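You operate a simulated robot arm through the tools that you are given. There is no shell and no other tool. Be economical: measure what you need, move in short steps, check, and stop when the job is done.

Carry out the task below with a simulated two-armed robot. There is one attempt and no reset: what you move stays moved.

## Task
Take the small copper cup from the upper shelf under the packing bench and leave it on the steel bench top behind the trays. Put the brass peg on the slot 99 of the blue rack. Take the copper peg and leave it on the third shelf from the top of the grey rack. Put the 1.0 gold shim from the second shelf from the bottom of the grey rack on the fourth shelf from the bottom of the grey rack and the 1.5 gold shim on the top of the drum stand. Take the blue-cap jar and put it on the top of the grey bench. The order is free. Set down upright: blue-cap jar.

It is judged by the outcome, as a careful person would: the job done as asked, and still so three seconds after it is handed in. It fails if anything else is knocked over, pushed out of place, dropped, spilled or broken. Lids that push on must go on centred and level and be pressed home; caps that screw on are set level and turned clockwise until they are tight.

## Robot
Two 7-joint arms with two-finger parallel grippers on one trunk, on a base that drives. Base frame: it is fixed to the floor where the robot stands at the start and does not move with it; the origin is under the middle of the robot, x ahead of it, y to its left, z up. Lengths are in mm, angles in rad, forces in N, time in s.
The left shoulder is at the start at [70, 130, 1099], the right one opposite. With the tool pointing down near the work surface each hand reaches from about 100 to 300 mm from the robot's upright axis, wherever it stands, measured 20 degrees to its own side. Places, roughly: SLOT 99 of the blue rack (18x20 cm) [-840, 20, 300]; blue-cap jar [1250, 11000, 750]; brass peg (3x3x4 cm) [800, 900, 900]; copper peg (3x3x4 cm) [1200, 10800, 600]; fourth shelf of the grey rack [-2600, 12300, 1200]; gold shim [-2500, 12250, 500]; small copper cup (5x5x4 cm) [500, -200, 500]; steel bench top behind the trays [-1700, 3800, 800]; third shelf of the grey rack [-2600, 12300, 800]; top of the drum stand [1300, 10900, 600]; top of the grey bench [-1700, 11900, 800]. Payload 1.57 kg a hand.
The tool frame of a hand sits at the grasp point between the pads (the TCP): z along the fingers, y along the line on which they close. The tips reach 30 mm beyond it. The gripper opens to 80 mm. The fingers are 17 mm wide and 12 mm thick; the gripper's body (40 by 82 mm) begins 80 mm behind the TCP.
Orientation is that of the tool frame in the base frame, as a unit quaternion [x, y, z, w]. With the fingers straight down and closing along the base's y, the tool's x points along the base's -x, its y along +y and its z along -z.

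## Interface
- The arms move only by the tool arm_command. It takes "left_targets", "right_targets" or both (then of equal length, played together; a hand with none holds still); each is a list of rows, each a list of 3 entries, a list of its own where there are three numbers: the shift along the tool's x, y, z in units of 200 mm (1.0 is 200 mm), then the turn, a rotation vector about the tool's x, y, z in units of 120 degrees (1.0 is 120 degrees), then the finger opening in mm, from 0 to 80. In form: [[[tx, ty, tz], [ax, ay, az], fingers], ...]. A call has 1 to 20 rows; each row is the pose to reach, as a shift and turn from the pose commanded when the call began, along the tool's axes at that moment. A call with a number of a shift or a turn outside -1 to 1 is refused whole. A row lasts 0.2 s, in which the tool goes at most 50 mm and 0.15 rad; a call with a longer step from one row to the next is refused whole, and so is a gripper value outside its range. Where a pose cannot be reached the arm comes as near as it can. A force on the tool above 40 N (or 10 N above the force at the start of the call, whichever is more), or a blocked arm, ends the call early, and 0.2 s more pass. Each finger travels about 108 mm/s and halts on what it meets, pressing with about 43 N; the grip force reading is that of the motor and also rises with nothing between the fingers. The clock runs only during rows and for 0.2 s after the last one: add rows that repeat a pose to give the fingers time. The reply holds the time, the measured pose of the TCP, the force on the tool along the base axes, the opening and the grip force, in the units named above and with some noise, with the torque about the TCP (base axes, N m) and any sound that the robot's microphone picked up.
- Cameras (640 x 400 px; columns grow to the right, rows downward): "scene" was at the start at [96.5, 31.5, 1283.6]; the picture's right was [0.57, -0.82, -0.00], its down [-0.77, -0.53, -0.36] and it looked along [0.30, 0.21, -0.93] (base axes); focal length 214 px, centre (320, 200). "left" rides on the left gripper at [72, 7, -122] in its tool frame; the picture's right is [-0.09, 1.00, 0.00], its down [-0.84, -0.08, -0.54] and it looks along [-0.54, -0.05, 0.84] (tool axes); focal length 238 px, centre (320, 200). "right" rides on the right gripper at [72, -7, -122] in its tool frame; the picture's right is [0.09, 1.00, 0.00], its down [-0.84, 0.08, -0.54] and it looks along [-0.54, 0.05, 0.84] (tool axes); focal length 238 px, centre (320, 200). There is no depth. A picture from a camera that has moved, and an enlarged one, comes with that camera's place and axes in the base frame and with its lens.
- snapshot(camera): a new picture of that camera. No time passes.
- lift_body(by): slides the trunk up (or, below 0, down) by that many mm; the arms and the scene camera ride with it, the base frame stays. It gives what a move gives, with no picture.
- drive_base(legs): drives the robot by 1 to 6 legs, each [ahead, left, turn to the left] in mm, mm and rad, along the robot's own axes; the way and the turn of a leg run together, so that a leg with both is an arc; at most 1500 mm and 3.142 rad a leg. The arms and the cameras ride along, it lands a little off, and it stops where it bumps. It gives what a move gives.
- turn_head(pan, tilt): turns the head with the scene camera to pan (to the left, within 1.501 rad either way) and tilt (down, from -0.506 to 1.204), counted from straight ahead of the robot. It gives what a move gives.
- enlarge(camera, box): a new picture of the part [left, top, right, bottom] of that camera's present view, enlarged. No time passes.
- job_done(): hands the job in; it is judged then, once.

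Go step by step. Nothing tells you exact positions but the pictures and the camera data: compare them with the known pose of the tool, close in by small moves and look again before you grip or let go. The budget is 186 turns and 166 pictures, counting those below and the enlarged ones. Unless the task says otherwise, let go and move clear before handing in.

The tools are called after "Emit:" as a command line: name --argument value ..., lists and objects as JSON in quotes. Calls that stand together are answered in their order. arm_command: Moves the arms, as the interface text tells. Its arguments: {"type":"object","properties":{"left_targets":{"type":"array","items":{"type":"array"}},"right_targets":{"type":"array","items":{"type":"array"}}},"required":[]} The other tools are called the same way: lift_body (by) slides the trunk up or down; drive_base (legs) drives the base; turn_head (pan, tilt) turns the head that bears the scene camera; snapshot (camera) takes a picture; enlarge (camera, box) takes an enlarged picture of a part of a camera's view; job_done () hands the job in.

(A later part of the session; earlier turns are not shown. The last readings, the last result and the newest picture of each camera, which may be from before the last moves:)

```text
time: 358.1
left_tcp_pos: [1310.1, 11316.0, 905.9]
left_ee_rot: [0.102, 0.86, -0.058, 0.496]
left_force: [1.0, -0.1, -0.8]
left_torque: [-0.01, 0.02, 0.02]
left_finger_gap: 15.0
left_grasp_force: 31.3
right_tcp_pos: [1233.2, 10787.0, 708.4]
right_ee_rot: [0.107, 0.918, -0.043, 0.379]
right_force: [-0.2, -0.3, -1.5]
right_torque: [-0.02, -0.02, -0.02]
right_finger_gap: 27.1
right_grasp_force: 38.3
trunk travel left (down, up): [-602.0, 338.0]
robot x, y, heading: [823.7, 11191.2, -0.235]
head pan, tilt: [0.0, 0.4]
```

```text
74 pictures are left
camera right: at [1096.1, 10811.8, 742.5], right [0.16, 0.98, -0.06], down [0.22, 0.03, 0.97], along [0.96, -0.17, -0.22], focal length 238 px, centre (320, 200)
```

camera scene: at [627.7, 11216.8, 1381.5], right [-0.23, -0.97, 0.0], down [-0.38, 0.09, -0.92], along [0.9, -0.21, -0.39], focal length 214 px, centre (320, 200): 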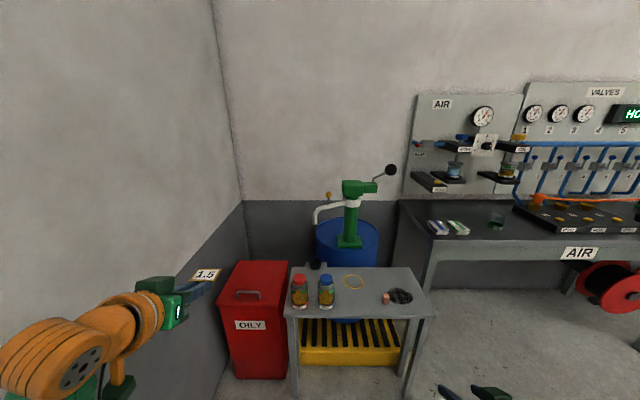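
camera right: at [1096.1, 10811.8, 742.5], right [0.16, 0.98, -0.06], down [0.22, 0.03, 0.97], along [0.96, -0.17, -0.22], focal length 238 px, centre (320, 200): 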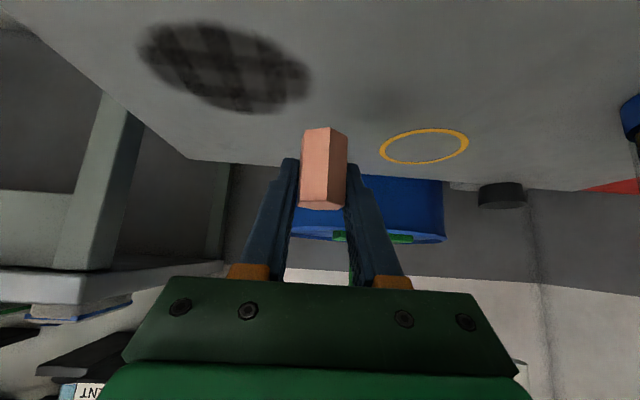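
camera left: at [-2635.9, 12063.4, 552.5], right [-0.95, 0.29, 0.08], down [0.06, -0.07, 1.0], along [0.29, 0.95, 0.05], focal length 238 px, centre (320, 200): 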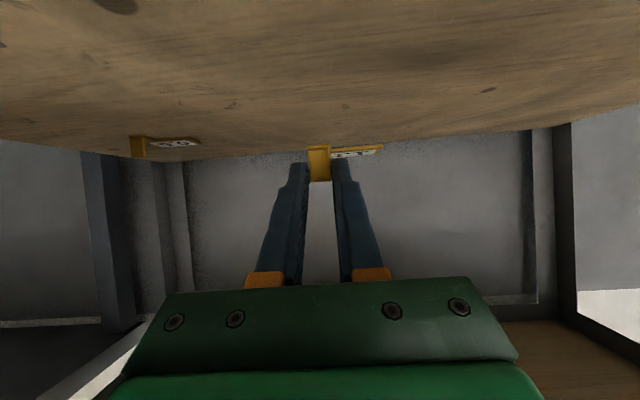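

The copper peg is held. I retract the right arm, then shift right so the left hand comes over the free front-middle of the stand, high above the jars.

Emit:
arm_command --right_targets '[[[0.09, 0, -0.195], [0, 0, 0], 5], [[0.177, 0, -0.39], [0, 0, 0], 5], [[0.265, 0, -0.585], [0, 0, 0], 5], [[0.354, 0, -0.78], [0, 0, 0], 5], [[0.354, 0, -0.78], [0, 0, 0], 5]]'

Emit:
drive_base --legs '[[0, -435, 0]]'

Emit:
turn_head --pan 0.2 --tilt 0.8

Emit:
snapshot --camera "scene"

Emit:
snapshot --camera "left"

```text
time: 359.3
left_tcp_pos: [1311.1, 11315.4, 906.0]
left_ee_rot: [0.102, 0.86, -0.058, 0.496]
left_force: [-1.0, -0.1, -1.0]
left_torque: [0.01, 0.08, -0.01]
left_finger_gap: 15.0
left_grasp_force: 30.3
right_tcp_pos: [1077.9, 10820.7, 765.2]
right_ee_rot: [0.106, 0.919, -0.043, 0.378]
right_force: [-0.5, -0.4, -1.9]
right_torque: [-0.01, 0.01, 0.0]
right_finger_gap: 27.1
right_grasp_force: 37.3
trunk travel left (down, up): [-602.0, 338.0]
robot x, y, heading: [826.0, 11190.5, -0.235]
head pan, tilt: [0.0, 0.4]
```

```text
time: 361.9
left_tcp_pos: [1210.5, 10895.5, 905.1]
left_ee_rot: [0.102, 0.861, -0.058, 0.495]
left_force: [-0.4, 0.3, -0.6]
left_torque: [-0.03, 0.05, -0.03]
left_finger_gap: 15.0
left_grasp_force: 30.8
right_tcp_pos: [978.4, 10401.9, 767.2]
right_ee_rot: [0.106, 0.918, -0.043, 0.379]
right_force: [0.0, -0.8, -2.9]
right_torque: [0.03, -0.02, 0.01]
right_finger_gap: 27.3
right_grasp_force: 37.6
trunk travel left (down, up): [-602.0, 338.0]
robot x, y, heading: [725.6, 10773.2, -0.231]
head pan, tilt: [0.0, 0.4]
```

```text
time: 362.8
left_tcp_pos: [1210.3, 10896.9, 906.2]
left_ee_rot: [0.102, 0.86, -0.057, 0.496]
left_force: [-0.2, -0.1, -0.2]
left_torque: [0.0, 0.04, -0.01]
left_finger_gap: 15.2
left_grasp_force: 30.7
right_tcp_pos: [978.1, 10401.1, 766.0]
right_ee_rot: [0.106, 0.918, -0.043, 0.379]
right_force: [-0.5, 0.3, -1.8]
right_torque: [0.01, -0.05, 0.01]
right_finger_gap: 27.1
right_grasp_force: 37.7
trunk travel left (down, up): [-602.0, 338.0]
robot x, y, heading: [724.6, 10776.5, -0.232]
head pan, tilt: [0.201, 0.799]
```

```text
73 pictures are left
camera scene: at [854.6, 10758.4, 1176.4], right [-0.03, -1.0, 0.0], down [-0.72, 0.02, -0.7], along [0.7, -0.02, -0.72], focal length 214 px, centre (320, 200)
```

scene: 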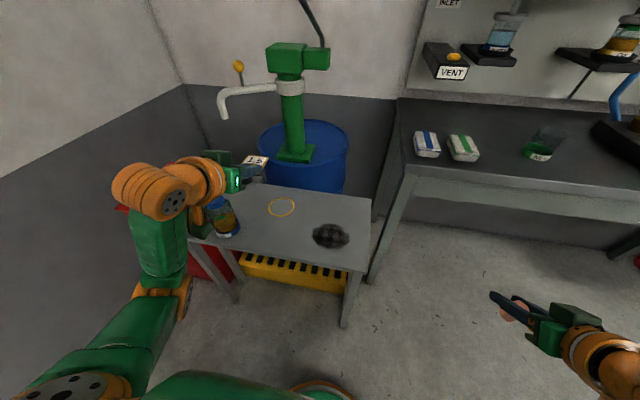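

```text
72 pictures are left
camera left: at [1074.9, 10935.5, 905.0], right [0.28, 0.96, 0.08], down [-0.07, -0.07, 1.0], along [0.96, -0.28, 0.05], focal length 238 px, centre (320, 200)
```

left: 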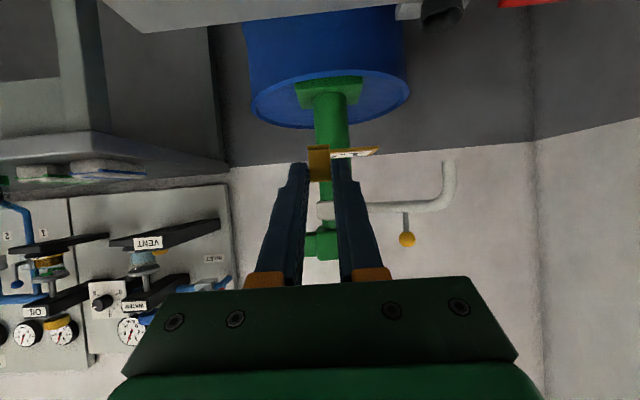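

Clear below. I lower the left hand to about 60 mm above the stand and look.

Emit:
arm_command --left_targets '[[[0.17, 0, 0.0975], [0, 0, 0], 0], [[0.34, 0, 0.195], [0, 0, 0], 0], [[0.506, 0, 0.2925], [0, 0, 0], 0], [[0.675, 0, 0.39], [0, 0, 0], 0], [[0.844, 0, 0.4875], [0, 0, 0], 0], [[0.844, 0, 0.4875], [0, 0, 0], 0]]'

Emit:
lift_body --by -45

Emit:
snapshot --camera "left"

```text
time: 364.2
left_tcp_pos: [1209.3, 10896.3, 710.9]
left_ee_rot: [0.103, 0.86, -0.059, 0.495]
left_force: [0.5, -0.2, -0.9]
left_torque: [0.01, 0.07, -0.01]
left_finger_gap: 14.8
left_grasp_force: 31.3
right_tcp_pos: [977.5, 10400.2, 766.3]
right_ee_rot: [0.106, 0.918, -0.043, 0.38]
right_force: [0.0, -0.5, -1.8]
right_torque: [-0.01, 0.0, -0.02]
right_finger_gap: 26.9
right_grasp_force: 37.5
trunk travel left (down, up): [-602.0, 338.0]
robot x, y, heading: [726.0, 10775.9, -0.231]
head pan, tilt: [0.201, 0.799]
```

```text
time: 365.1
left_tcp_pos: [1209.7, 10897.1, 666.3]
left_ee_rot: [0.102, 0.86, -0.058, 0.496]
left_force: [-0.1, 0.4, -1.6]
left_torque: [0.02, 0.05, -0.02]
left_finger_gap: 15.1
left_grasp_force: 30.7
right_tcp_pos: [977.4, 10401.0, 721.7]
right_ee_rot: [0.105, 0.919, -0.042, 0.378]
right_force: [0.6, 0.4, -1.2]
right_torque: [0.0, -0.05, 0.02]
right_finger_gap: 27.0
right_grasp_force: 37.6
trunk travel left (down, up): [-557.0, 383.0]
robot x, y, heading: [723.4, 10774.2, -0.234]
head pan, tilt: [0.201, 0.799]
```

```text
71 pictures are left
camera left: at [1074.0, 10936.1, 664.9], right [0.28, 0.96, 0.08], down [-0.07, -0.07, 1.0], along [0.96, -0.28, 0.05], focal length 238 px, centre (320, 200)
```

left: 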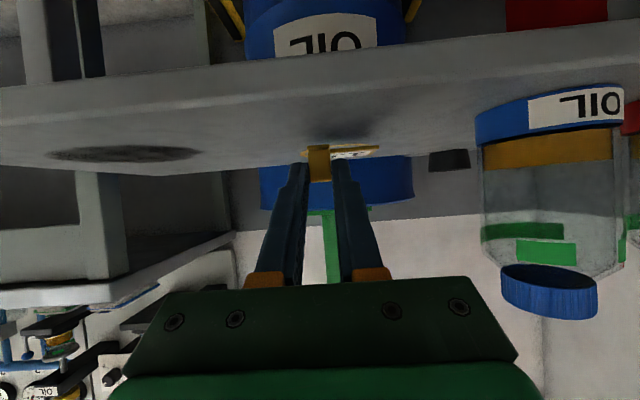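

About 18 mm to go. I lower in small steps until contact.

Emit:
arm_command --left_targets '[[[0.04, 0, 0.023], [0, 0, 0], 0], [[0.056, 0, 0.0325], [0, 0, 0], 0], [[0.069, 0, 0.04], [0, 0, 0], 0]]'

Emit:
arm_command --left_targets '[[[0.009, 0, 0.005], [0, 0, 0], 0], [[0.013, 0, 0.0075], [0, 0, 0], 0]]'

Emit:
enlarge --camera "left" --box '[200, 80, 440, 230]'

```text
time: 365.9
left_tcp_pos: [1209.2, 10897.0, 651.5]
left_ee_rot: [0.103, 0.859, -0.058, 0.498]
left_force: [1.8, 0.1, 6.8]
left_torque: [-0.13, -0.46, 0.08]
left_finger_gap: 14.7
left_grasp_force: 30.8
right_tcp_pos: [977.0, 10400.6, 722.8]
right_ee_rot: [0.106, 0.918, -0.042, 0.379]
right_force: [0.7, 0.2, -1.8]
right_torque: [0.0, -0.02, -0.01]
right_finger_gap: 27.0
right_grasp_force: 37.8
trunk travel left (down, up): [-557.0, 383.0]
robot x, y, heading: [725.8, 10774.2, -0.236]
head pan, tilt: [0.201, 0.799]
```

```text
time: 366.4
left_tcp_pos: [1208.8, 10896.3, 650.5]
left_ee_rot: [0.102, 0.858, -0.057, 0.499]
left_force: [6.3, 2.3, 19.4]
left_torque: [-0.09, -0.67, 0.12]
left_finger_gap: 15.0
left_grasp_force: 30.6
right_tcp_pos: [976.2, 10400.7, 722.5]
right_ee_rot: [0.106, 0.918, -0.043, 0.38]
right_force: [-0.7, -0.4, -1.7]
right_torque: [-0.02, -0.03, -0.03]
right_finger_gap: 26.9
right_grasp_force: 37.9
trunk travel left (down, up): [-557.0, 383.0]
robot x, y, heading: [724.4, 10772.9, -0.229]
head pan, tilt: [0.201, 0.799]
```

```text
2.67 times, centred on (320, 155) of left
camera zoom: at [1072.8, 10936.0, 648.2], right [0.28, 0.96, 0.08], down [-0.07, -0.07, 1.0], along [0.96, -0.28, 0.05], focal length 636 px, centre (320, 320)
```

zoom: 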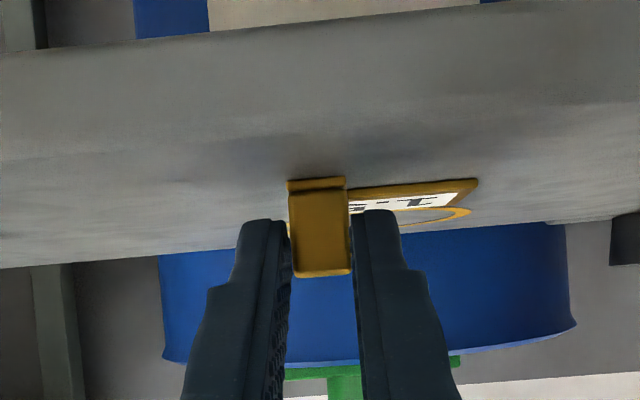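

Contact made. I relieve, open and rise clear.

Emit:
arm_command --left_targets '[[[-0.015, 0, -0.009], [0, 0, 0], 0], [[-0.015, 0, -0.009], [0, 0, 0], 25], [[-0.015, 0, -0.009], [0, 0, 0], 45], [[-0.06, 0, -0.035], [0, 0, 0], 45], [[-0.173, 0, -0.1], [0, 0, 0], 45], [[-0.3, 0, -0.175], [0, 0, 0], 45], [[-0.3, 0, -0.175], [0, 0, 0], 45]]'

Emit:
snapshot --camera "left"

```text
time: 368.1
left_tcp_pos: [1210.1, 10896.2, 717.7]
left_ee_rot: [0.102, 0.86, -0.058, 0.497]
left_force: [-0.3, -0.1, 0.4]
left_torque: [0.0, -0.01, 0.01]
left_finger_gap: 45.0
left_grasp_force: 0.0
right_tcp_pos: [978.3, 10400.9, 722.0]
right_ee_rot: [0.107, 0.918, -0.043, 0.378]
right_force: [-0.5, -0.3, -2.5]
right_torque: [-0.01, 0.0, 0.02]
right_finger_gap: 27.5
right_grasp_force: 38.1
trunk travel left (down, up): [-557.0, 383.0]
robot x, y, heading: [724.6, 10773.8, -0.229]
head pan, tilt: [0.201, 0.799]
```

```text
69 pictures are left
camera left: at [1073.7, 10935.8, 716.3], right [0.28, 0.96, 0.08], down [-0.07, -0.07, 1.0], along [0.96, -0.28, 0.05], focal length 238 px, centre (320, 200)
```

left: 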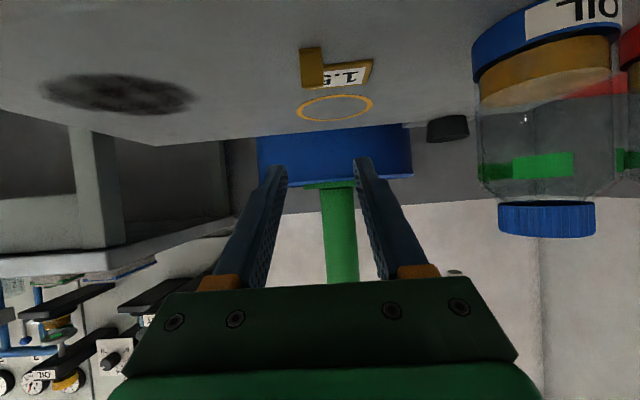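

The 1.5 shim lies on the stand. I back off and line the left hand up with the blue-cap jar.

Emit:
drive_base --legs '[[-190, 0, 0], [0, 156, 0]]'

Emit:
arm_command --left_targets '[[[0.02, 0, 0.01], [0, 0, 0], 80], [[0.02, 0, 0.01], [0, 0, 0], 80]]'

Emit:
snapshot --camera "left"

```text
time: 370.6
left_tcp_pos: [1062.1, 11090.5, 717.7]
left_ee_rot: [0.102, 0.861, -0.057, 0.496]
left_force: [-0.6, 0.4, 0.2]
left_torque: [-0.03, 0.02, 0.0]
left_finger_gap: 45.2
left_grasp_force: 0.1
right_tcp_pos: [829.8, 10594.7, 722.0]
right_ee_rot: [0.106, 0.918, -0.043, 0.379]
right_force: [-0.8, 0.3, -2.2]
right_torque: [-0.04, -0.02, -0.02]
right_finger_gap: 27.4
right_grasp_force: 37.3
trunk travel left (down, up): [-557.0, 383.0]
robot x, y, heading: [577.8, 10964.4, -0.235]
head pan, tilt: [0.201, 0.799]
```

```text
time: 371.2
left_tcp_pos: [1060.6, 11091.0, 712.0]
left_ee_rot: [0.102, 0.86, -0.058, 0.496]
left_force: [0.5, 1.1, 0.6]
left_torque: [0.0, 0.0, -0.01]
left_finger_gap: 79.8
left_grasp_force: 0.0
right_tcp_pos: [829.5, 10596.6, 722.7]
right_ee_rot: [0.107, 0.918, -0.044, 0.379]
right_force: [0.5, 0.7, -2.0]
right_torque: [0.0, -0.03, 0.0]
right_finger_gap: 27.2
right_grasp_force: 38.2
trunk travel left (down, up): [-557.0, 383.0]
robot x, y, heading: [576.2, 10968.6, -0.237]
head pan, tilt: [0.201, 0.799]
```

```text
68 pictures are left
camera left: at [925.2, 11130.3, 711.5], right [0.28, 0.96, 0.08], down [-0.07, -0.07, 1.0], along [0.96, -0.28, 0.05], focal length 238 px, centre (320, 200)
```

left: 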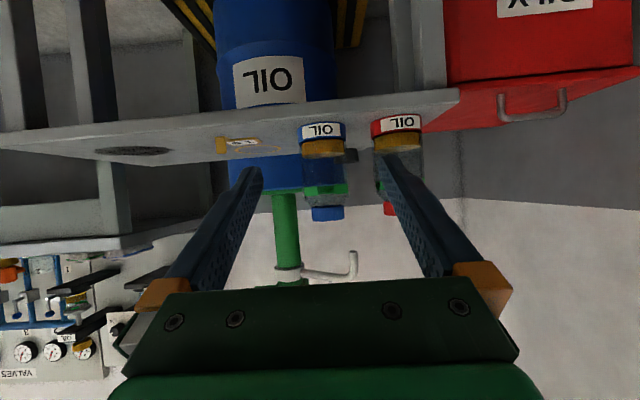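

The jar is about 66 mm wide and 205 mm ahead, 4 mm right of centre. I lower 40 mm, advance 110 mm and recheck the alignment.

Emit:
lift_body --by -40

Emit:
drive_base --legs '[[105, -4, 0]]'

Emit:
snapshot --camera "left"

```text
time: 372.0
left_tcp_pos: [1060.7, 11091.2, 673.1]
left_ee_rot: [0.102, 0.86, -0.058, 0.497]
left_force: [0.4, -0.1, 0.6]
left_torque: [0.02, 0.0, 0.0]
left_finger_gap: 80.2
left_grasp_force: 0.0
right_tcp_pos: [830.9, 10596.6, 682.1]
right_ee_rot: [0.106, 0.919, -0.043, 0.378]
right_force: [0.3, 0.7, -1.4]
right_torque: [0.0, -0.01, 0.0]
right_finger_gap: 27.1
right_grasp_force: 37.4
trunk travel left (down, up): [-517.0, 423.0]
robot x, y, heading: [571.6, 10968.9, -0.235]
head pan, tilt: [0.201, 0.799]
```

```text
time: 373.2
left_tcp_pos: [1162.5, 11062.0, 672.9]
left_ee_rot: [0.103, 0.86, -0.058, 0.496]
left_force: [-0.3, -1.3, 0.0]
left_torque: [-0.01, -0.01, 0.01]
left_finger_gap: 80.2
left_grasp_force: 0.1
right_tcp_pos: [929.9, 10567.1, 682.0]
right_ee_rot: [0.107, 0.919, -0.043, 0.378]
right_force: [0.2, 0.0, -1.4]
right_torque: [-0.01, -0.01, 0.02]
right_finger_gap: 27.2
right_grasp_force: 37.9
trunk travel left (down, up): [-517.0, 423.0]
robot x, y, heading: [675.8, 10938.1, -0.232]
head pan, tilt: [0.201, 0.799]
```

```text
67 pictures are left
camera left: at [1026.4, 11101.9, 671.4], right [0.28, 0.96, 0.08], down [-0.07, -0.07, 1.0], along [0.96, -0.28, 0.05], focal length 238 px, centre (320, 200)
```

left: 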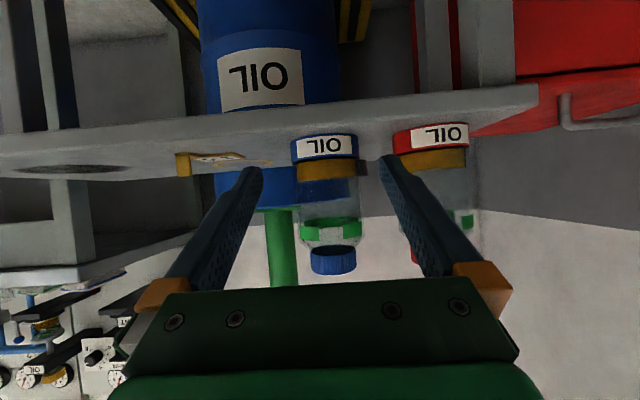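

The jar needs about 3.5 mm shift left. I advance 45 mm so the tips begin to straddle it, then check.

Emit:
arm_command --left_targets '[[[-0.06, 0.0175, 0.1], [0, 0, 0], 80], [[-0.1125, 0.0175, 0.195], [0, 0, 0], 80], [[-0.1125, 0.0175, 0.195], [0, 0, 0], 80]]'

Emit:
snapshot --camera "left"

```text
time: 374.0
left_tcp_pos: [1206.6, 11053.4, 671.8]
left_ee_rot: [0.103, 0.86, -0.058, 0.496]
left_force: [0.4, 0.9, 0.1]
left_torque: [-0.02, 0.01, 0.0]
left_finger_gap: 79.9
left_grasp_force: 0.1
right_tcp_pos: [930.0, 10567.8, 681.3]
right_ee_rot: [0.107, 0.918, -0.044, 0.378]
right_force: [0.2, 0.7, -1.9]
right_torque: [0.0, -0.03, 0.03]
right_finger_gap: 27.3
right_grasp_force: 38.1
trunk travel left (down, up): [-517.0, 423.0]
robot x, y, heading: [677.3, 10940.8, -0.232]
head pan, tilt: [0.201, 0.799]
```

```text
66 pictures are left
camera left: at [1070.8, 11094.6, 671.2], right [0.28, 0.96, 0.08], down [-0.07, -0.07, 1.0], along [0.96, -0.28, 0.05], focal length 238 px, centre (320, 200)
```

left: 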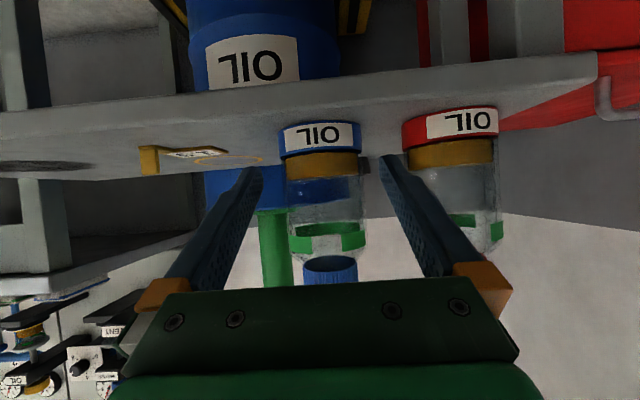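

Aligned within 2 mm. I slide in the remaining 47 mm and look once more.

Emit:
arm_command --left_targets '[[[-0.06, 0.008, 0.1], [0, 0, 0], 80], [[-0.1175, 0.008, 0.2035], [0, 0, 0], 80], [[-0.1175, 0.008, 0.2035], [0, 0, 0], 80]]'

Emit:
snapshot --camera "left"

```text
time: 374.8
left_tcp_pos: [1252.6, 11045.3, 673.3]
left_ee_rot: [0.102, 0.86, -0.058, 0.496]
left_force: [-0.3, 0.0, -0.4]
left_torque: [0.02, -0.01, -0.01]
left_finger_gap: 80.2
left_grasp_force: 0.1
right_tcp_pos: [930.3, 10567.5, 682.2]
right_ee_rot: [0.107, 0.918, -0.043, 0.379]
right_force: [-0.3, 0.5, -1.7]
right_torque: [0.04, -0.05, 0.01]
right_finger_gap: 27.2
right_grasp_force: 37.8
trunk travel left (down, up): [-517.0, 423.0]
robot x, y, heading: [679.5, 10943.2, -0.233]
head pan, tilt: [0.201, 0.799]
```

```text
65 pictures are left
camera left: at [1117.5, 11085.3, 671.6], right [0.28, 0.96, 0.08], down [-0.07, -0.07, 1.0], along [0.96, -0.28, 0.05], focal length 238 px, centre (320, 200)
```

left: 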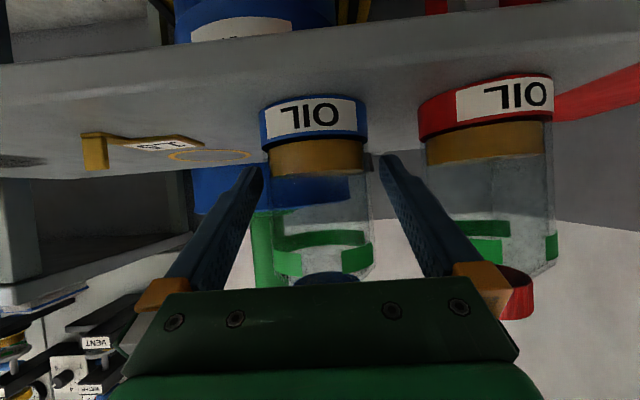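

The jar sits between the pads. I close gently and lift a little.

Emit:
arm_command --left_targets '[[[0, 0, 0], [0, 0, 0], 66], [[0, 0, 0], [0, 0, 0], 50], [[0, 0, 0], [0, 0, 0], 45], [[0, 0, 0], [0, 0, 0], 45], [[0, 0, 0], [0, 0, 0], 45], [[-0.04, 0, -0.025], [0, 0, 0], 45], [[-0.1, 0, -0.058], [0, 0, 0], 45], [[-0.1, 0, -0.058], [0, 0, 0], 45]]'

Emit:
snapshot --camera "left"

```text
time: 376.6
left_tcp_pos: [1252.7, 11044.6, 695.6]
left_ee_rot: [0.103, 0.86, -0.059, 0.496]
left_force: [-0.4, 0.1, -1.3]
left_torque: [-0.01, 0.05, 0.04]
left_finger_gap: 70.6
left_grasp_force: 43.3
right_tcp_pos: [931.1, 10568.6, 681.8]
right_ee_rot: [0.106, 0.919, -0.043, 0.378]
right_force: [-0.4, 0.0, -1.5]
right_torque: [0.01, -0.01, -0.01]
right_finger_gap: 26.9
right_grasp_force: 38.3
trunk travel left (down, up): [-517.0, 423.0]
robot x, y, heading: [679.5, 10939.9, -0.235]
head pan, tilt: [0.201, 0.799]
```

```text
64 pictures are left
camera left: at [1117.7, 11085.4, 694.4], right [0.28, 0.96, 0.08], down [-0.07, -0.07, 1.0], along [0.96, -0.28, 0.05], focal length 238 px, centre (320, 200)
```

left: 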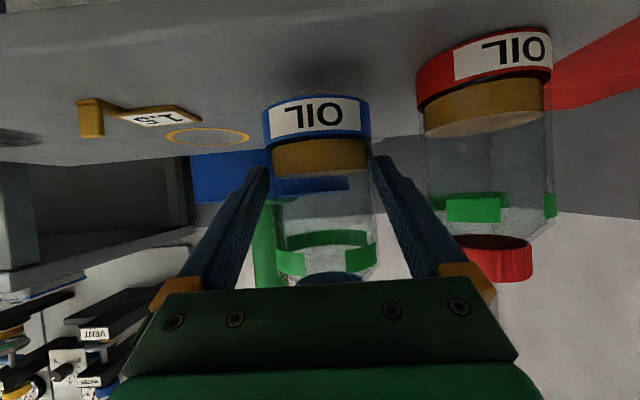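

The jar is lifted. I raise the trunk, back away toward the grey bench, turn to face it and look.

Emit:
lift_body --by 250

Emit:
drive_base --legs '[[-850, -262, 0], [-850, -262, 0], [0, 0, 1.563]]'

Emit:
turn_head --pan 0.4 --tilt 0.5

Emit:
snapshot --camera "scene"

```text
time: 379.2
left_tcp_pos: [1253.6, 11046.4, 946.3]
left_ee_rot: [0.102, 0.86, -0.057, 0.496]
left_force: [-0.6, 0.4, -1.1]
left_torque: [0.06, 0.03, 0.02]
left_finger_gap: 70.5
left_grasp_force: 43.3
right_tcp_pos: [930.6, 10567.1, 931.9]
right_ee_rot: [0.107, 0.919, -0.043, 0.378]
right_force: [-0.5, -0.1, -1.7]
right_torque: [-0.03, -0.01, -0.01]
right_finger_gap: 27.0
right_grasp_force: 37.8
trunk travel left (down, up): [-767.0, 173.0]
robot x, y, heading: [676.8, 10938.6, -0.232]
head pan, tilt: [0.201, 0.799]
```

```text
time: 392.0
left_tcp_pos: [-1205.8, 11395.2, 943.8]
left_ee_rot: [-0.538, 0.68, 0.311, 0.391]
left_force: [0.6, -0.3, -1.7]
left_torque: [-0.06, -0.01, 0.02]
left_finger_gap: 70.3
left_grasp_force: 43.1
right_tcp_pos: [-727.6, 11074.7, 932.8]
right_ee_rot: [-0.576, 0.724, 0.237, 0.297]
right_force: [-0.1, -0.4, -1.0]
right_torque: [0.04, 0.01, 0.0]
right_finger_gap: 26.9
right_grasp_force: 37.6
trunk travel left (down, up): [-767.0, 173.0]
robot x, y, heading: [-1094.2, 10819.1, 1.343]
head pan, tilt: [0.201, 0.799]
```

```text
time: 392.8
left_tcp_pos: [-1206.5, 11394.9, 945.7]
left_ee_rot: [-0.538, 0.679, 0.311, 0.391]
left_force: [0.2, 0.6, -1.1]
left_torque: [-0.02, 0.0, 0.01]
left_finger_gap: 70.5
left_grasp_force: 43.1
right_tcp_pos: [-725.5, 11074.6, 931.8]
right_ee_rot: [-0.576, 0.723, 0.238, 0.297]
right_force: [0.0, 0.1, -1.8]
right_torque: [0.03, 0.03, -0.01]
right_finger_gap: 26.9
right_grasp_force: 37.6
trunk travel left (down, up): [-767.0, 173.0]
robot x, y, heading: [-1097.3, 10821.4, 1.345]
head pan, tilt: [0.4, 0.499]
```

```text
63 pictures are left
camera scene: at [-1100.5, 10958.7, 1367.1], right [0.99, 0.17, 0.0], down [0.08, -0.47, -0.88], along [-0.15, 0.86, -0.48], focal length 214 px, centre (320, 200)
```

scene: 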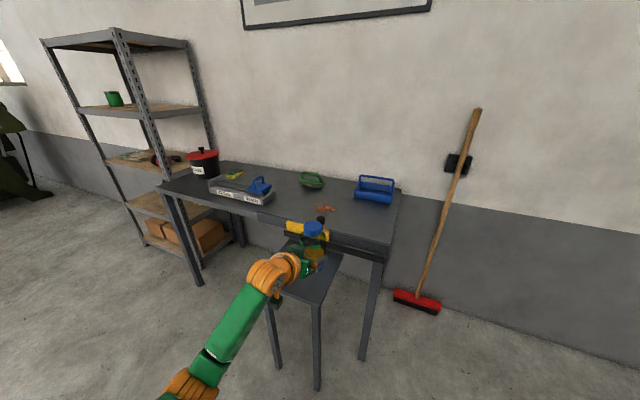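

Emit:
enlarge --camera "scene" --box '[150, 130, 420, 290]'

```text
2.37 times, centred on (285, 210) of scene
camera zoom: at [-1100.5, 10958.7, 1367.1], right [0.99, 0.17, 0.0], down [0.08, -0.47, -0.88], along [-0.15, 0.86, -0.48], focal length 508 px, centre (403, 176)
```

zoom: 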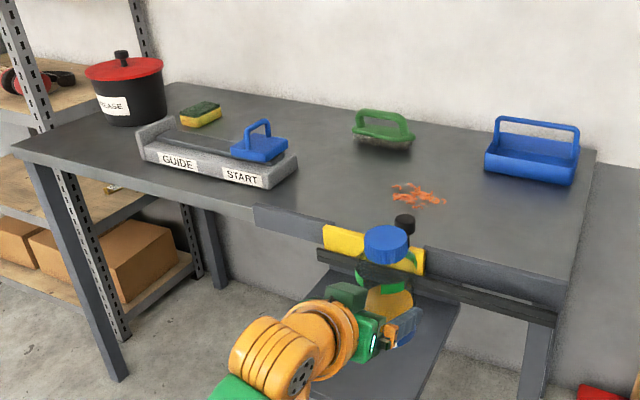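

The free spots are the bench's front right and centre; a stool stands below the centre, so I take the front right spot near (-1112, 11800), straight ahead of the jar. I drive 300 mm and check.

Emit:
drive_base --legs '[[290, 0, 0]]'

Emit:
turn_head --pan 0.2 --tilt 0.7

Emit:
snapshot --camera "scene"

Emit:
snapshot --camera "left"

```text
time: 394.8
left_tcp_pos: [-1139.5, 11677.9, 945.3]
left_ee_rot: [-0.537, 0.68, 0.31, 0.391]
left_force: [0.8, 0.4, -1.5]
left_torque: [-0.05, -0.03, -0.02]
left_finger_gap: 70.3
left_grasp_force: 43.3
right_tcp_pos: [-661.3, 11357.2, 933.2]
right_ee_rot: [-0.575, 0.724, 0.237, 0.298]
right_force: [-0.5, 0.4, -1.7]
right_torque: [0.04, -0.02, 0.02]
right_finger_gap: 27.0
right_grasp_force: 38.2
trunk travel left (down, up): [-767.0, 173.0]
robot x, y, heading: [-1031.3, 11103.5, 1.336]
head pan, tilt: [0.4, 0.499]
```

```text
time: 395.5
left_tcp_pos: [-1138.3, 11679.7, 945.4]
left_ee_rot: [-0.537, 0.68, 0.31, 0.392]
left_force: [0.5, 0.6, -1.9]
left_torque: [-0.04, 0.02, 0.0]
left_finger_gap: 70.3
left_grasp_force: 43.2
right_tcp_pos: [-660.4, 11358.2, 932.4]
right_ee_rot: [-0.575, 0.724, 0.236, 0.298]
right_force: [0.4, -0.7, -1.1]
right_torque: [0.0, -0.02, 0.01]
right_finger_gap: 27.2
right_grasp_force: 37.8
trunk travel left (down, up): [-767.0, 173.0]
robot x, y, heading: [-1027.8, 11100.8, 1.339]
head pan, tilt: [0.201, 0.7]
```

```text
61 pictures are left
camera scene: at [-1016.0, 11237.9, 1349.5], right [1.0, -0.03, 0.0], down [-0.02, -0.64, -0.76], along [0.02, 0.76, -0.64], focal length 214 px, centre (320, 200)
```

scene: 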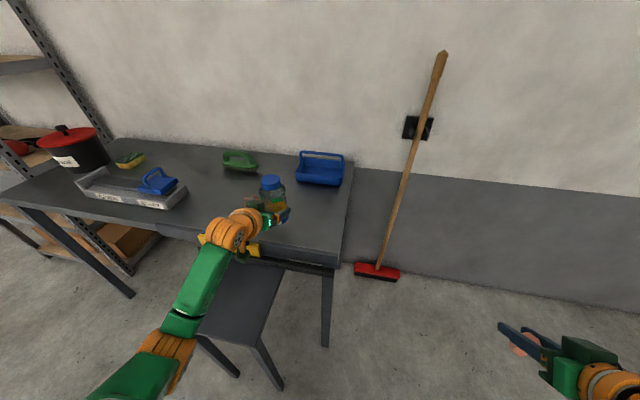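

```text
60 pictures are left
camera left: at [-1177.4, 11543.4, 944.1], right [-0.96, 0.27, 0.08], down [0.07, -0.07, 1.0], along [0.28, 0.96, 0.04], focal length 238 px, centre (320, 200)
```

left: 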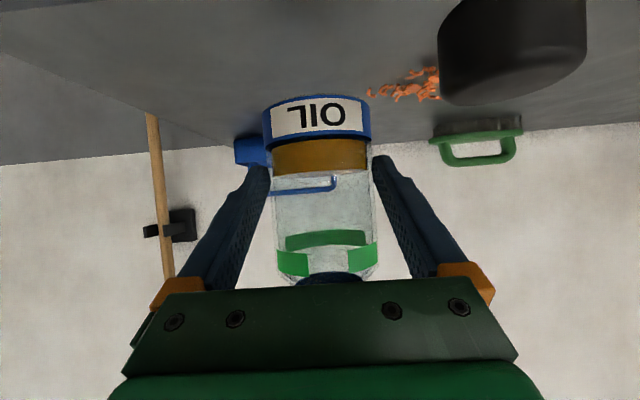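

A black knob stands at the bench's front near (-1220, 11657), so I shift 28 mm right before moving in, then lower part of the way.

Emit:
drive_base --legs '[[0, -28, 0], [118, 0, 0]]'

Emit:
lift_body --by -55

Emit:
snapshot --camera "left"

Emit:
snapshot --camera "scene"

```text
time: 397.1
left_tcp_pos: [-1084.3, 11786.6, 946.0]
left_ee_rot: [-0.537, 0.679, 0.312, 0.391]
left_force: [-0.6, -0.2, -1.2]
left_torque: [-0.02, 0.07, 0.02]
left_finger_gap: 70.3
left_grasp_force: 42.8
right_tcp_pos: [-605.7, 11465.2, 933.5]
right_ee_rot: [-0.576, 0.723, 0.239, 0.297]
right_force: [-0.2, 0.1, -1.5]
right_torque: [0.05, 0.02, 0.03]
right_finger_gap: 27.3
right_grasp_force: 37.5
trunk travel left (down, up): [-767.0, 173.0]
robot x, y, heading: [-975.9, 11210.2, 1.34]
head pan, tilt: [0.201, 0.7]
```

```text
time: 398.1
left_tcp_pos: [-1084.3, 11787.1, 892.7]
left_ee_rot: [-0.536, 0.68, 0.311, 0.393]
left_force: [0.3, 0.9, 8.2]
left_torque: [-0.05, -0.07, 0.01]
left_finger_gap: 70.5
left_grasp_force: 43.2
right_tcp_pos: [-603.8, 11464.8, 877.5]
right_ee_rot: [-0.574, 0.724, 0.238, 0.298]
right_force: [-0.9, 0.4, -1.4]
right_torque: [-0.01, -0.01, 0.02]
right_finger_gap: 27.4
right_grasp_force: 38.1
trunk travel left (down, up): [-712.0, 228.0]
robot x, y, heading: [-978.8, 11213.5, 1.342]
head pan, tilt: [0.201, 0.7]
```

```text
59 pictures are left
camera left: at [-1122.8, 11650.1, 890.9], right [-0.96, 0.27, 0.08], down [0.07, -0.07, 1.0], along [0.28, 0.96, 0.05], focal length 238 px, centre (320, 200)
```

left: 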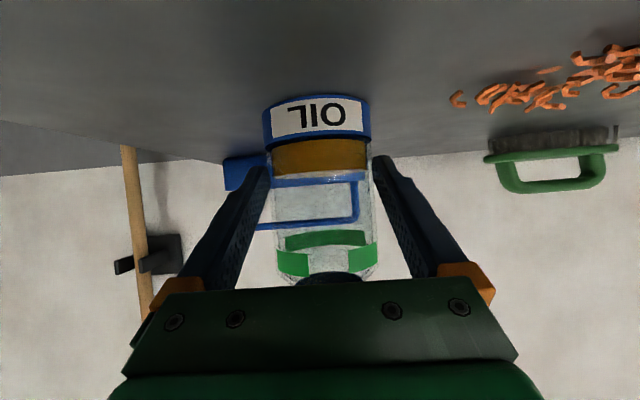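

```text
58 pictures are left
camera scene: at [-961.3, 11343.2, 1294.9], right [1.0, -0.03, 0.0], down [-0.02, -0.64, -0.77], along [0.02, 0.77, -0.64], focal length 214 px, centre (320, 200)
```

scene: 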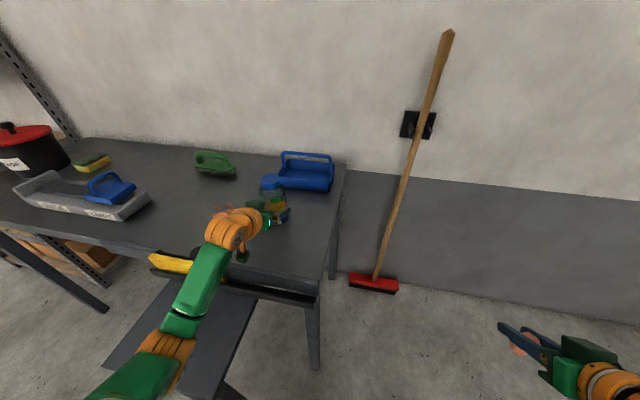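

A force of 8 N shows the jar's base has reached the bench (so its top is about z 841). I check the contact before letting go.

Emit:
enlarge --camera "scene" --box '[210, 140, 350, 270]'

Emit:
enlarge --camera "left" --box '[220, 40, 420, 165]'

```text
3.08 times, centred on (280, 205) of scene
camera zoom: at [-961.3, 11343.2, 1294.9], right [1.0, -0.03, 0.0], down [-0.02, -0.64, -0.77], along [0.02, 0.77, -0.64], focal length 660 px, centre (443, 185)
```

zoom: 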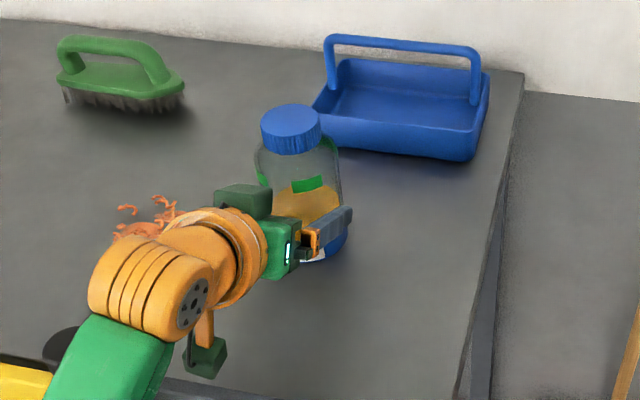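

```text
3.20 times, centred on (320, 102) of left
camera zoom: at [-1122.8, 11650.1, 890.9], right [-0.96, 0.27, 0.08], down [0.07, -0.07, 1.0], along [0.28, 0.96, 0.05], focal length 763 px, centre (320, 512)
```

zoom: 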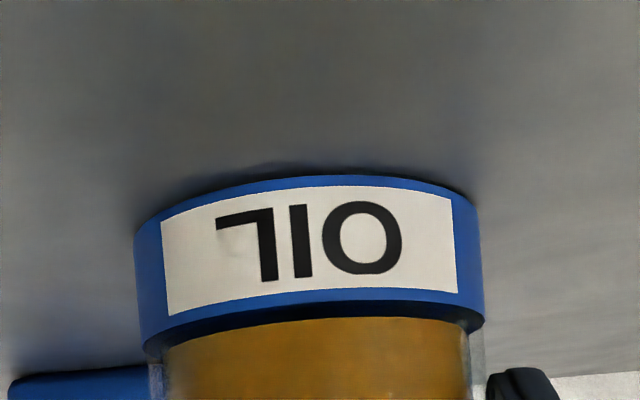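

The jar stands flat on the bench. I open and draw straight back.

Emit:
arm_command --left_targets '[[[0, 0, 0], [0, 0, 0], 75], [[0, 0, 0], [0, 0, 0], 80], [[0, 0, 0], [0, 0, 0], 80], [[0.05, 0, -0.0866], [0, 0, 0], 80], [[0.13, 0, -0.225], [0, 0, 0], 80], [[0.225, 0, -0.39], [0, 0, 0], 80], [[0.225, 0, -0.39], [0, 0, 0], 80]]'

Emit:
snapshot --camera "left"

```text
time: 399.7
left_tcp_pos: [-1106.6, 11701.0, 890.8]
left_ee_rot: [-0.536, 0.68, 0.31, 0.392]
left_force: [-0.4, -0.2, -0.3]
left_torque: [-0.01, 0.03, 0.01]
left_finger_gap: 79.9
left_grasp_force: 0.1
right_tcp_pos: [-603.9, 11467.3, 875.3]
right_ee_rot: [-0.576, 0.724, 0.238, 0.296]
right_force: [-0.1, -1.3, -2.1]
right_torque: [-0.02, -0.02, -0.03]
right_finger_gap: 27.0
right_grasp_force: 38.1
trunk travel left (down, up): [-712.0, 228.0]
robot x, y, heading: [-976.9, 11210.3, 1.336]
head pan, tilt: [0.201, 0.7]
```

```text
55 pictures are left
camera left: at [-1144.9, 11564.2, 889.8], right [-0.96, 0.27, 0.08], down [0.07, -0.07, 1.0], along [0.28, 0.96, 0.04], focal length 238 px, centre (320, 200)
```

left: 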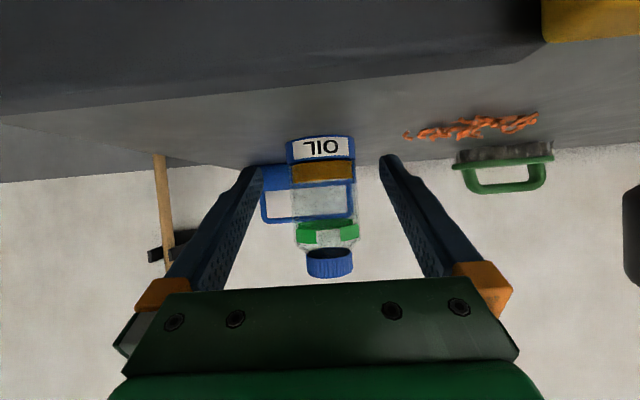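

The blue-cap jar stands upright on the grey bench. I back away and drive over to the grey rack with the copper peg.

Emit:
drive_base --legs '[[-450, 0, 0], [0, 1000, 0], [0, 880, 0]]'

Emit:
turn_head --pan -0.1 --tilt 0.45

Emit:
snapshot --camera "scene"

Emit:
snapshot --camera "right"

```text
time: 411.5
left_tcp_pos: [-3038.7, 11706.8, 890.6]
left_ee_rot: [-0.533, 0.683, 0.308, 0.392]
left_force: [0.8, 0.5, -0.3]
left_torque: [0.0, 0.0, 0.0]
left_finger_gap: 79.8
left_grasp_force: 0.0
right_tcp_pos: [-2540.6, 11468.0, 877.8]
right_ee_rot: [-0.571, 0.727, 0.237, 0.299]
right_force: [0.5, -0.5, -1.8]
right_torque: [0.03, 0.04, 0.03]
right_finger_gap: 27.0
right_grasp_force: 37.4
trunk travel left (down, up): [-712.0, 228.0]
robot x, y, heading: [-2911.5, 11219.0, 1.331]
head pan, tilt: [0.201, 0.7]
```

```text
time: 412.3
left_tcp_pos: [-3038.4, 11706.0, 891.7]
left_ee_rot: [-0.533, 0.683, 0.308, 0.393]
left_force: [0.1, 0.8, 0.7]
left_torque: [0.01, 0.0, 0.0]
left_finger_gap: 80.1
left_grasp_force: 0.0
right_tcp_pos: [-2540.8, 11468.0, 877.1]
right_ee_rot: [-0.572, 0.727, 0.236, 0.298]
right_force: [0.8, -0.6, -2.3]
right_torque: [0.05, 0.01, 0.02]
right_finger_gap: 27.1
right_grasp_force: 38.1
trunk travel left (down, up): [-712.0, 228.0]
robot x, y, heading: [-2915.9, 11212.3, 1.329]
head pan, tilt: [-0.099, 0.45]
```

```text
54 pictures are left
camera scene: at [-2870.8, 11352.1, 1316.7], right [0.94, -0.33, 0.0], down [-0.15, -0.41, -0.9], along [0.3, 0.85, -0.44], focal length 214 px, centre (320, 200)
```

scene: 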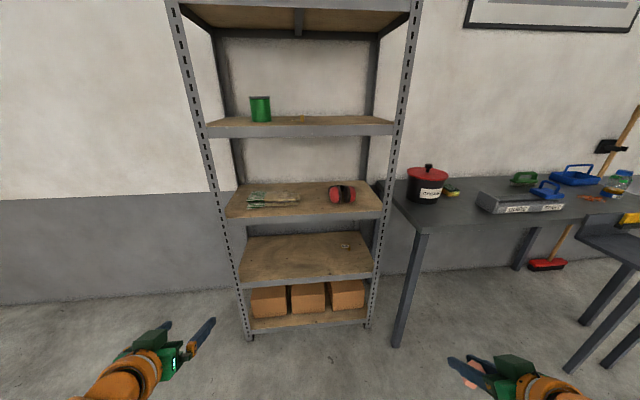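

```text
53 pictures are left
camera right: at [-2567.9, 11332.4, 911.5], right [-0.98, 0.17, -0.06], down [-0.02, 0.22, 0.97], along [0.18, 0.96, -0.22], focal length 238 px, centre (320, 200)
```

right: 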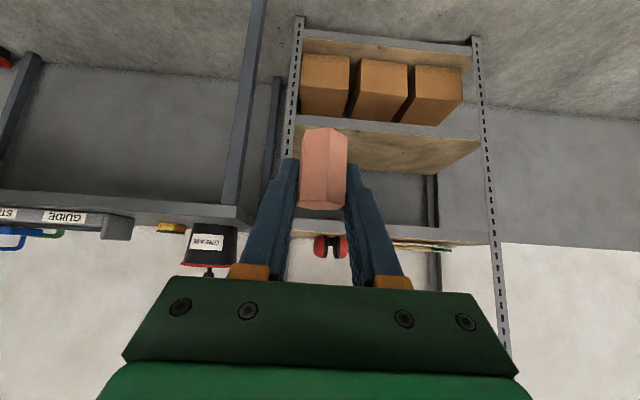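

The free spot is between gloves and earmuffs on the third shelf (z≈854). I extend the right arm, pull in the left, and drive up in line with it.

Emit:
arm_command --left_targets '[[[0.094, 0, -0.163], [0, 0, 0], 60], [[0.188, 0, -0.325], [0, 0, 0], 60], [[0.281, 0, -0.488], [0, 0, 0], 60], [[0.375, 0, -0.65], [0, 0, 0], 60], [[0.375, 0, -0.65], [0, 0, 0], 60]]' --right_targets '[[[-0.167, 0, 0.0875], [0, 0, 0], 5], [[-0.335, 0, 0.175], [0, 0, 0], 5], [[-0.5, 0, 0.2625], [0, 0, 0], 5], [[-0.67, 0, 0.35], [0, 0, 0], 5], [[-0.67, 0, 0.35], [0, 0, 0], 5]]'

Emit:
drive_base --legs '[[0, 208, 0], [400, 0, 0]]'

Emit:
snapshot --camera "right"

Emit:
snapshot --camera "scene"

```text
time: 413.5
left_tcp_pos: [-3102.6, 11601.1, 844.4]
left_ee_rot: [-0.533, 0.683, 0.308, 0.394]
left_force: [-0.1, -0.3, 0.0]
left_torque: [0.01, -0.01, 0.01]
left_finger_gap: 60.2
left_grasp_force: 0.0
left hand out of reach, approached as far as the arm can: row 2, 3, 4, 5
right_tcp_pos: [-2505.6, 11607.0, 922.2]
right_ee_rot: [-0.571, 0.728, 0.235, 0.299]
right_force: [-0.2, 0.3, -1.5]
right_torque: [0.03, 0.0, -0.01]
right_finger_gap: 27.1
right_grasp_force: 37.8
trunk travel left (down, up): [-712.0, 228.0]
robot x, y, heading: [-2915.4, 11214.6, 1.336]
head pan, tilt: [-0.099, 0.45]
```

```text
time: 417.2
left_tcp_pos: [-3207.6, 12039.0, 843.7]
left_ee_rot: [-0.532, 0.684, 0.307, 0.394]
left_force: [-1.4, 0.6, 0.7]
left_torque: [0.0, 0.0, 0.0]
left_finger_gap: 60.0
left_grasp_force: 0.0
right_tcp_pos: [-2610.3, 12042.2, 921.6]
right_ee_rot: [-0.57, 0.728, 0.235, 0.299]
right_force: [0.3, 1.0, -2.3]
right_torque: [0.04, -0.05, 0.03]
right_finger_gap: 27.2
right_grasp_force: 37.4
trunk travel left (down, up): [-712.0, 228.0]
robot x, y, heading: [-3019.0, 11653.7, 1.321]
head pan, tilt: [-0.099, 0.45]
```

```text
52 pictures are left
camera right: at [-2639.1, 11906.4, 956.3], right [-0.98, 0.17, -0.06], down [-0.02, 0.22, 0.97], along [0.18, 0.96, -0.22], focal length 238 px, centre (320, 200)
```

right: 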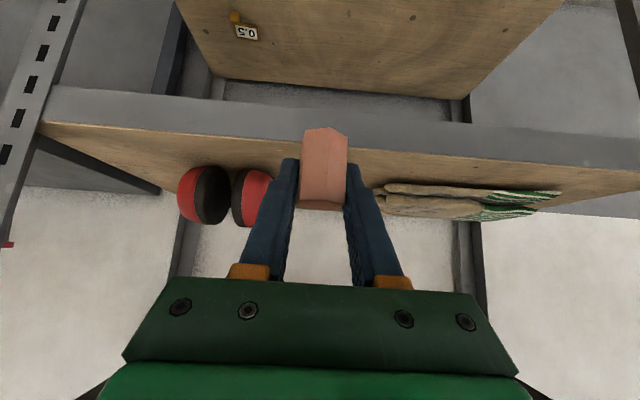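

```text
51 pictures are left
camera scene: at [-2976.8, 11787.0, 1316.8], right [0.94, -0.34, 0.0], down [-0.15, -0.41, -0.9], along [0.3, 0.85, -0.44], focal length 214 px, centre (320, 200)
```

scene: 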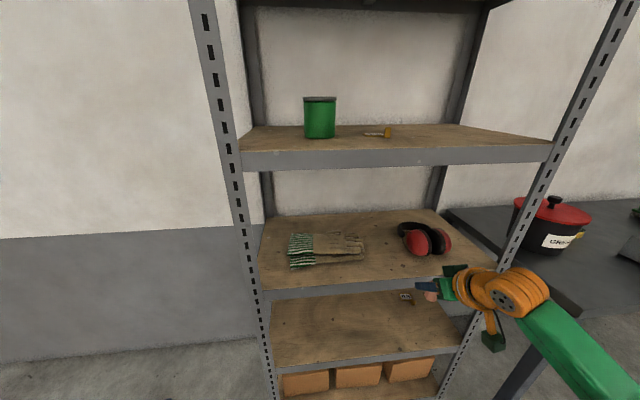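

The hand points between earmuffs and gloves; shelf z≈847. I advance 135 mm and lower to just above the shelf.

Emit:
drive_base --legs '[[135, 0, 0]]'

Emit:
arm_command --right_targets '[[[0.07, 0, 0.07], [0, 0, 0], 5], [[0.12, 0, 0.12], [0, 0, 0], 5], [[0.12, 0, 0.12], [0, 0, 0], 5]]'

Emit:
snapshot --camera "right"

```text
time: 418.5
left_tcp_pos: [-3175.4, 12166.8, 844.5]
left_ee_rot: [-0.531, 0.684, 0.307, 0.394]
left_force: [-1.0, 0.7, 0.8]
left_torque: [-0.03, 0.02, 0.0]
left_finger_gap: 60.1
left_grasp_force: 0.1
right_tcp_pos: [-2578.2, 12168.8, 922.5]
right_ee_rot: [-0.569, 0.728, 0.235, 0.3]
right_force: [0.8, 0.5, -1.9]
right_torque: [0.02, 0.0, 0.01]
right_finger_gap: 26.9
right_grasp_force: 37.9
trunk travel left (down, up): [-712.0, 228.0]
robot x, y, heading: [-2986.1, 11781.9, 1.326]
head pan, tilt: [-0.099, 0.45]
```

```text
time: 419.3
left_tcp_pos: [-3174.6, 12168.5, 844.6]
left_ee_rot: [-0.532, 0.684, 0.307, 0.394]
left_force: [-0.6, -1.0, -0.2]
left_torque: [0.01, -0.01, 0.01]
left_finger_gap: 60.2
left_grasp_force: 0.1
right_tcp_pos: [-2578.3, 12170.3, 887.4]
right_ee_rot: [-0.571, 0.728, 0.235, 0.298]
right_force: [-0.5, 0.2, -1.8]
right_torque: [0.02, -0.03, 0.01]
right_finger_gap: 27.2
right_grasp_force: 37.9
trunk travel left (down, up): [-712.0, 228.0]
robot x, y, heading: [-2987.9, 11780.9, 1.329]
head pan, tilt: [-0.099, 0.45]
```

```text
50 pictures are left
camera right: at [-2606.3, 12036.0, 921.9], right [-0.98, 0.18, -0.06], down [-0.02, 0.23, 0.97], along [0.19, 0.96, -0.22], focal length 238 px, centre (320, 200)
```

right: 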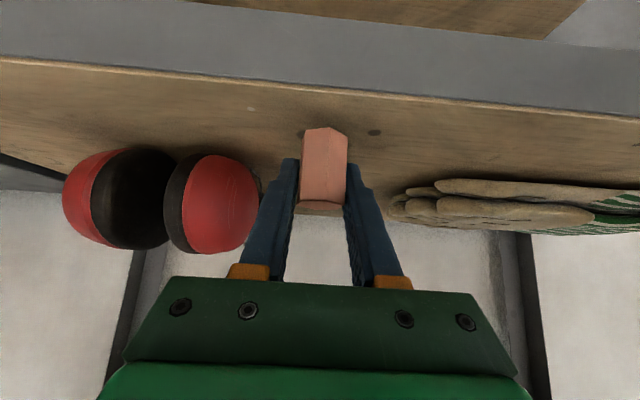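

Both sides are clear. I lower gently to contact.

Emit:
arm_command --right_targets '[[[0.014, 0, 0.014], [0, 0, 0], 5], [[0.028, 0, 0.028], [0, 0, 0], 5], [[0.032, 0, 0.032], [0, 0, 0], 5]]'

```text
time: 420.1
left_tcp_pos: [-3173.7, 12168.7, 844.9]
left_ee_rot: [-0.532, 0.684, 0.308, 0.393]
left_force: [0.0, 0.5, 0.4]
left_torque: [0.01, 0.0, 0.03]
left_finger_gap: 59.7
left_grasp_force: 0.1
right_tcp_pos: [-2578.6, 12169.6, 878.1]
right_ee_rot: [-0.57, 0.729, 0.234, 0.299]
right_force: [0.2, -0.5, -1.9]
right_torque: [0.02, -0.02, 0.02]
right_finger_gap: 27.1
right_grasp_force: 37.7
trunk travel left (down, up): [-712.0, 228.0]
robot x, y, heading: [-2989.3, 11778.3, 1.328]
head pan, tilt: [-0.099, 0.45]
```

Emit:
arm_command --right_targets '[[[0.008, 0, 0.008], [0, 0, 0], 5], [[0.014, 0, 0.014], [0, 0, 0], 5]]'

Emit:
enlarge --camera "right" --box '[220, 90, 420, 215]'

```text
time: 420.7
left_tcp_pos: [-3176.2, 12165.7, 844.4]
left_ee_rot: [-0.532, 0.683, 0.308, 0.394]
left_force: [-0.1, -0.8, -0.3]
left_torque: [0.02, 0.03, 0.03]
left_finger_gap: 60.1
left_grasp_force: 0.0
right_tcp_pos: [-2579.2, 12170.1, 877.7]
right_ee_rot: [-0.57, 0.727, 0.237, 0.302]
right_force: [4.0, 2.6, 12.3]
right_torque: [-0.15, -0.05, 0.09]
right_finger_gap: 27.3
right_grasp_force: 37.5
trunk travel left (down, up): [-712.0, 228.0]
robot x, y, heading: [-2987.7, 11783.1, 1.324]
head pan, tilt: [-0.099, 0.45]
```

```text
3.20 times, centred on (320, 152) of right
camera zoom: at [-2606.8, 12035.0, 910.8], right [-0.98, 0.18, -0.07], down [-0.03, 0.22, 0.98], along [0.19, 0.96, -0.21], focal length 763 px, centre (320, 352)
```

zoom: 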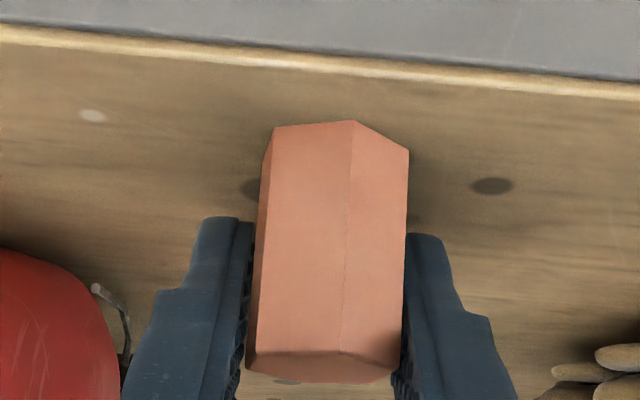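

Contact is felt. A wire bow of the earmuffs is near the finger, so I open only a little and withdraw along the tool axis.

Emit:
arm_command --right_targets '[[[-0.008, 0, -0.008], [0, 0, 0], 5], [[-0.008, 0, -0.008], [0, 0, 0], 30], [[-0.008, 0, -0.008], [0, 0, 0], 36], [[-0.008, 0, -0.008], [0, 0, 0], 36], [[-0.008, 0, -0.06], [0, 0, 0], 36], [[-0.008, 0, -0.2], [0, 0, 0], 36], [[-0.008, 0, -0.4], [0, 0, 0], 36], [[-0.008, 0, -0.4], [0, 0, 0], 36]]'

Emit:
snapshot --camera "right"

```text
time: 422.5
left_tcp_pos: [-3174.3, 12167.8, 844.3]
left_ee_rot: [-0.532, 0.684, 0.308, 0.393]
left_force: [-0.1, 0.2, -0.1]
left_torque: [0.04, 0.03, 0.01]
left_finger_gap: 60.0
left_grasp_force: 0.1
right_tcp_pos: [-2592.3, 12116.0, 932.1]
right_ee_rot: [-0.57, 0.728, 0.235, 0.299]
right_force: [-0.8, -0.2, 0.2]
right_torque: [0.01, 0.02, -0.03]
right_finger_gap: 35.8
right_grasp_force: 0.0
trunk travel left (down, up): [-712.0, 228.0]
robot x, y, heading: [-2989.8, 11785.1, 1.322]
head pan, tilt: [-0.099, 0.45]
```

```text
48 pictures are left
camera right: at [-2619.2, 11981.9, 967.3], right [-0.98, 0.18, -0.06], down [-0.02, 0.23, 0.97], along [0.18, 0.96, -0.22], focal length 238 px, centre (320, 200)
```

right: 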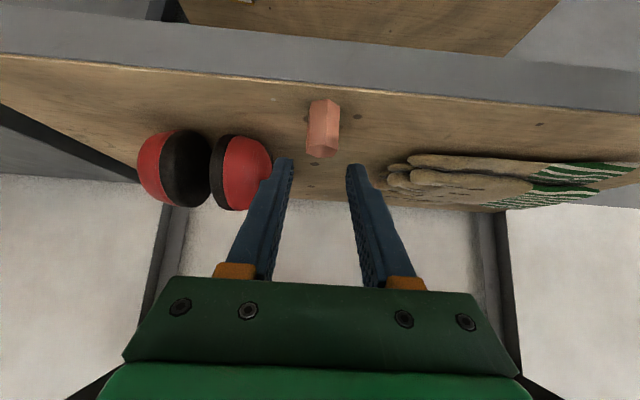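

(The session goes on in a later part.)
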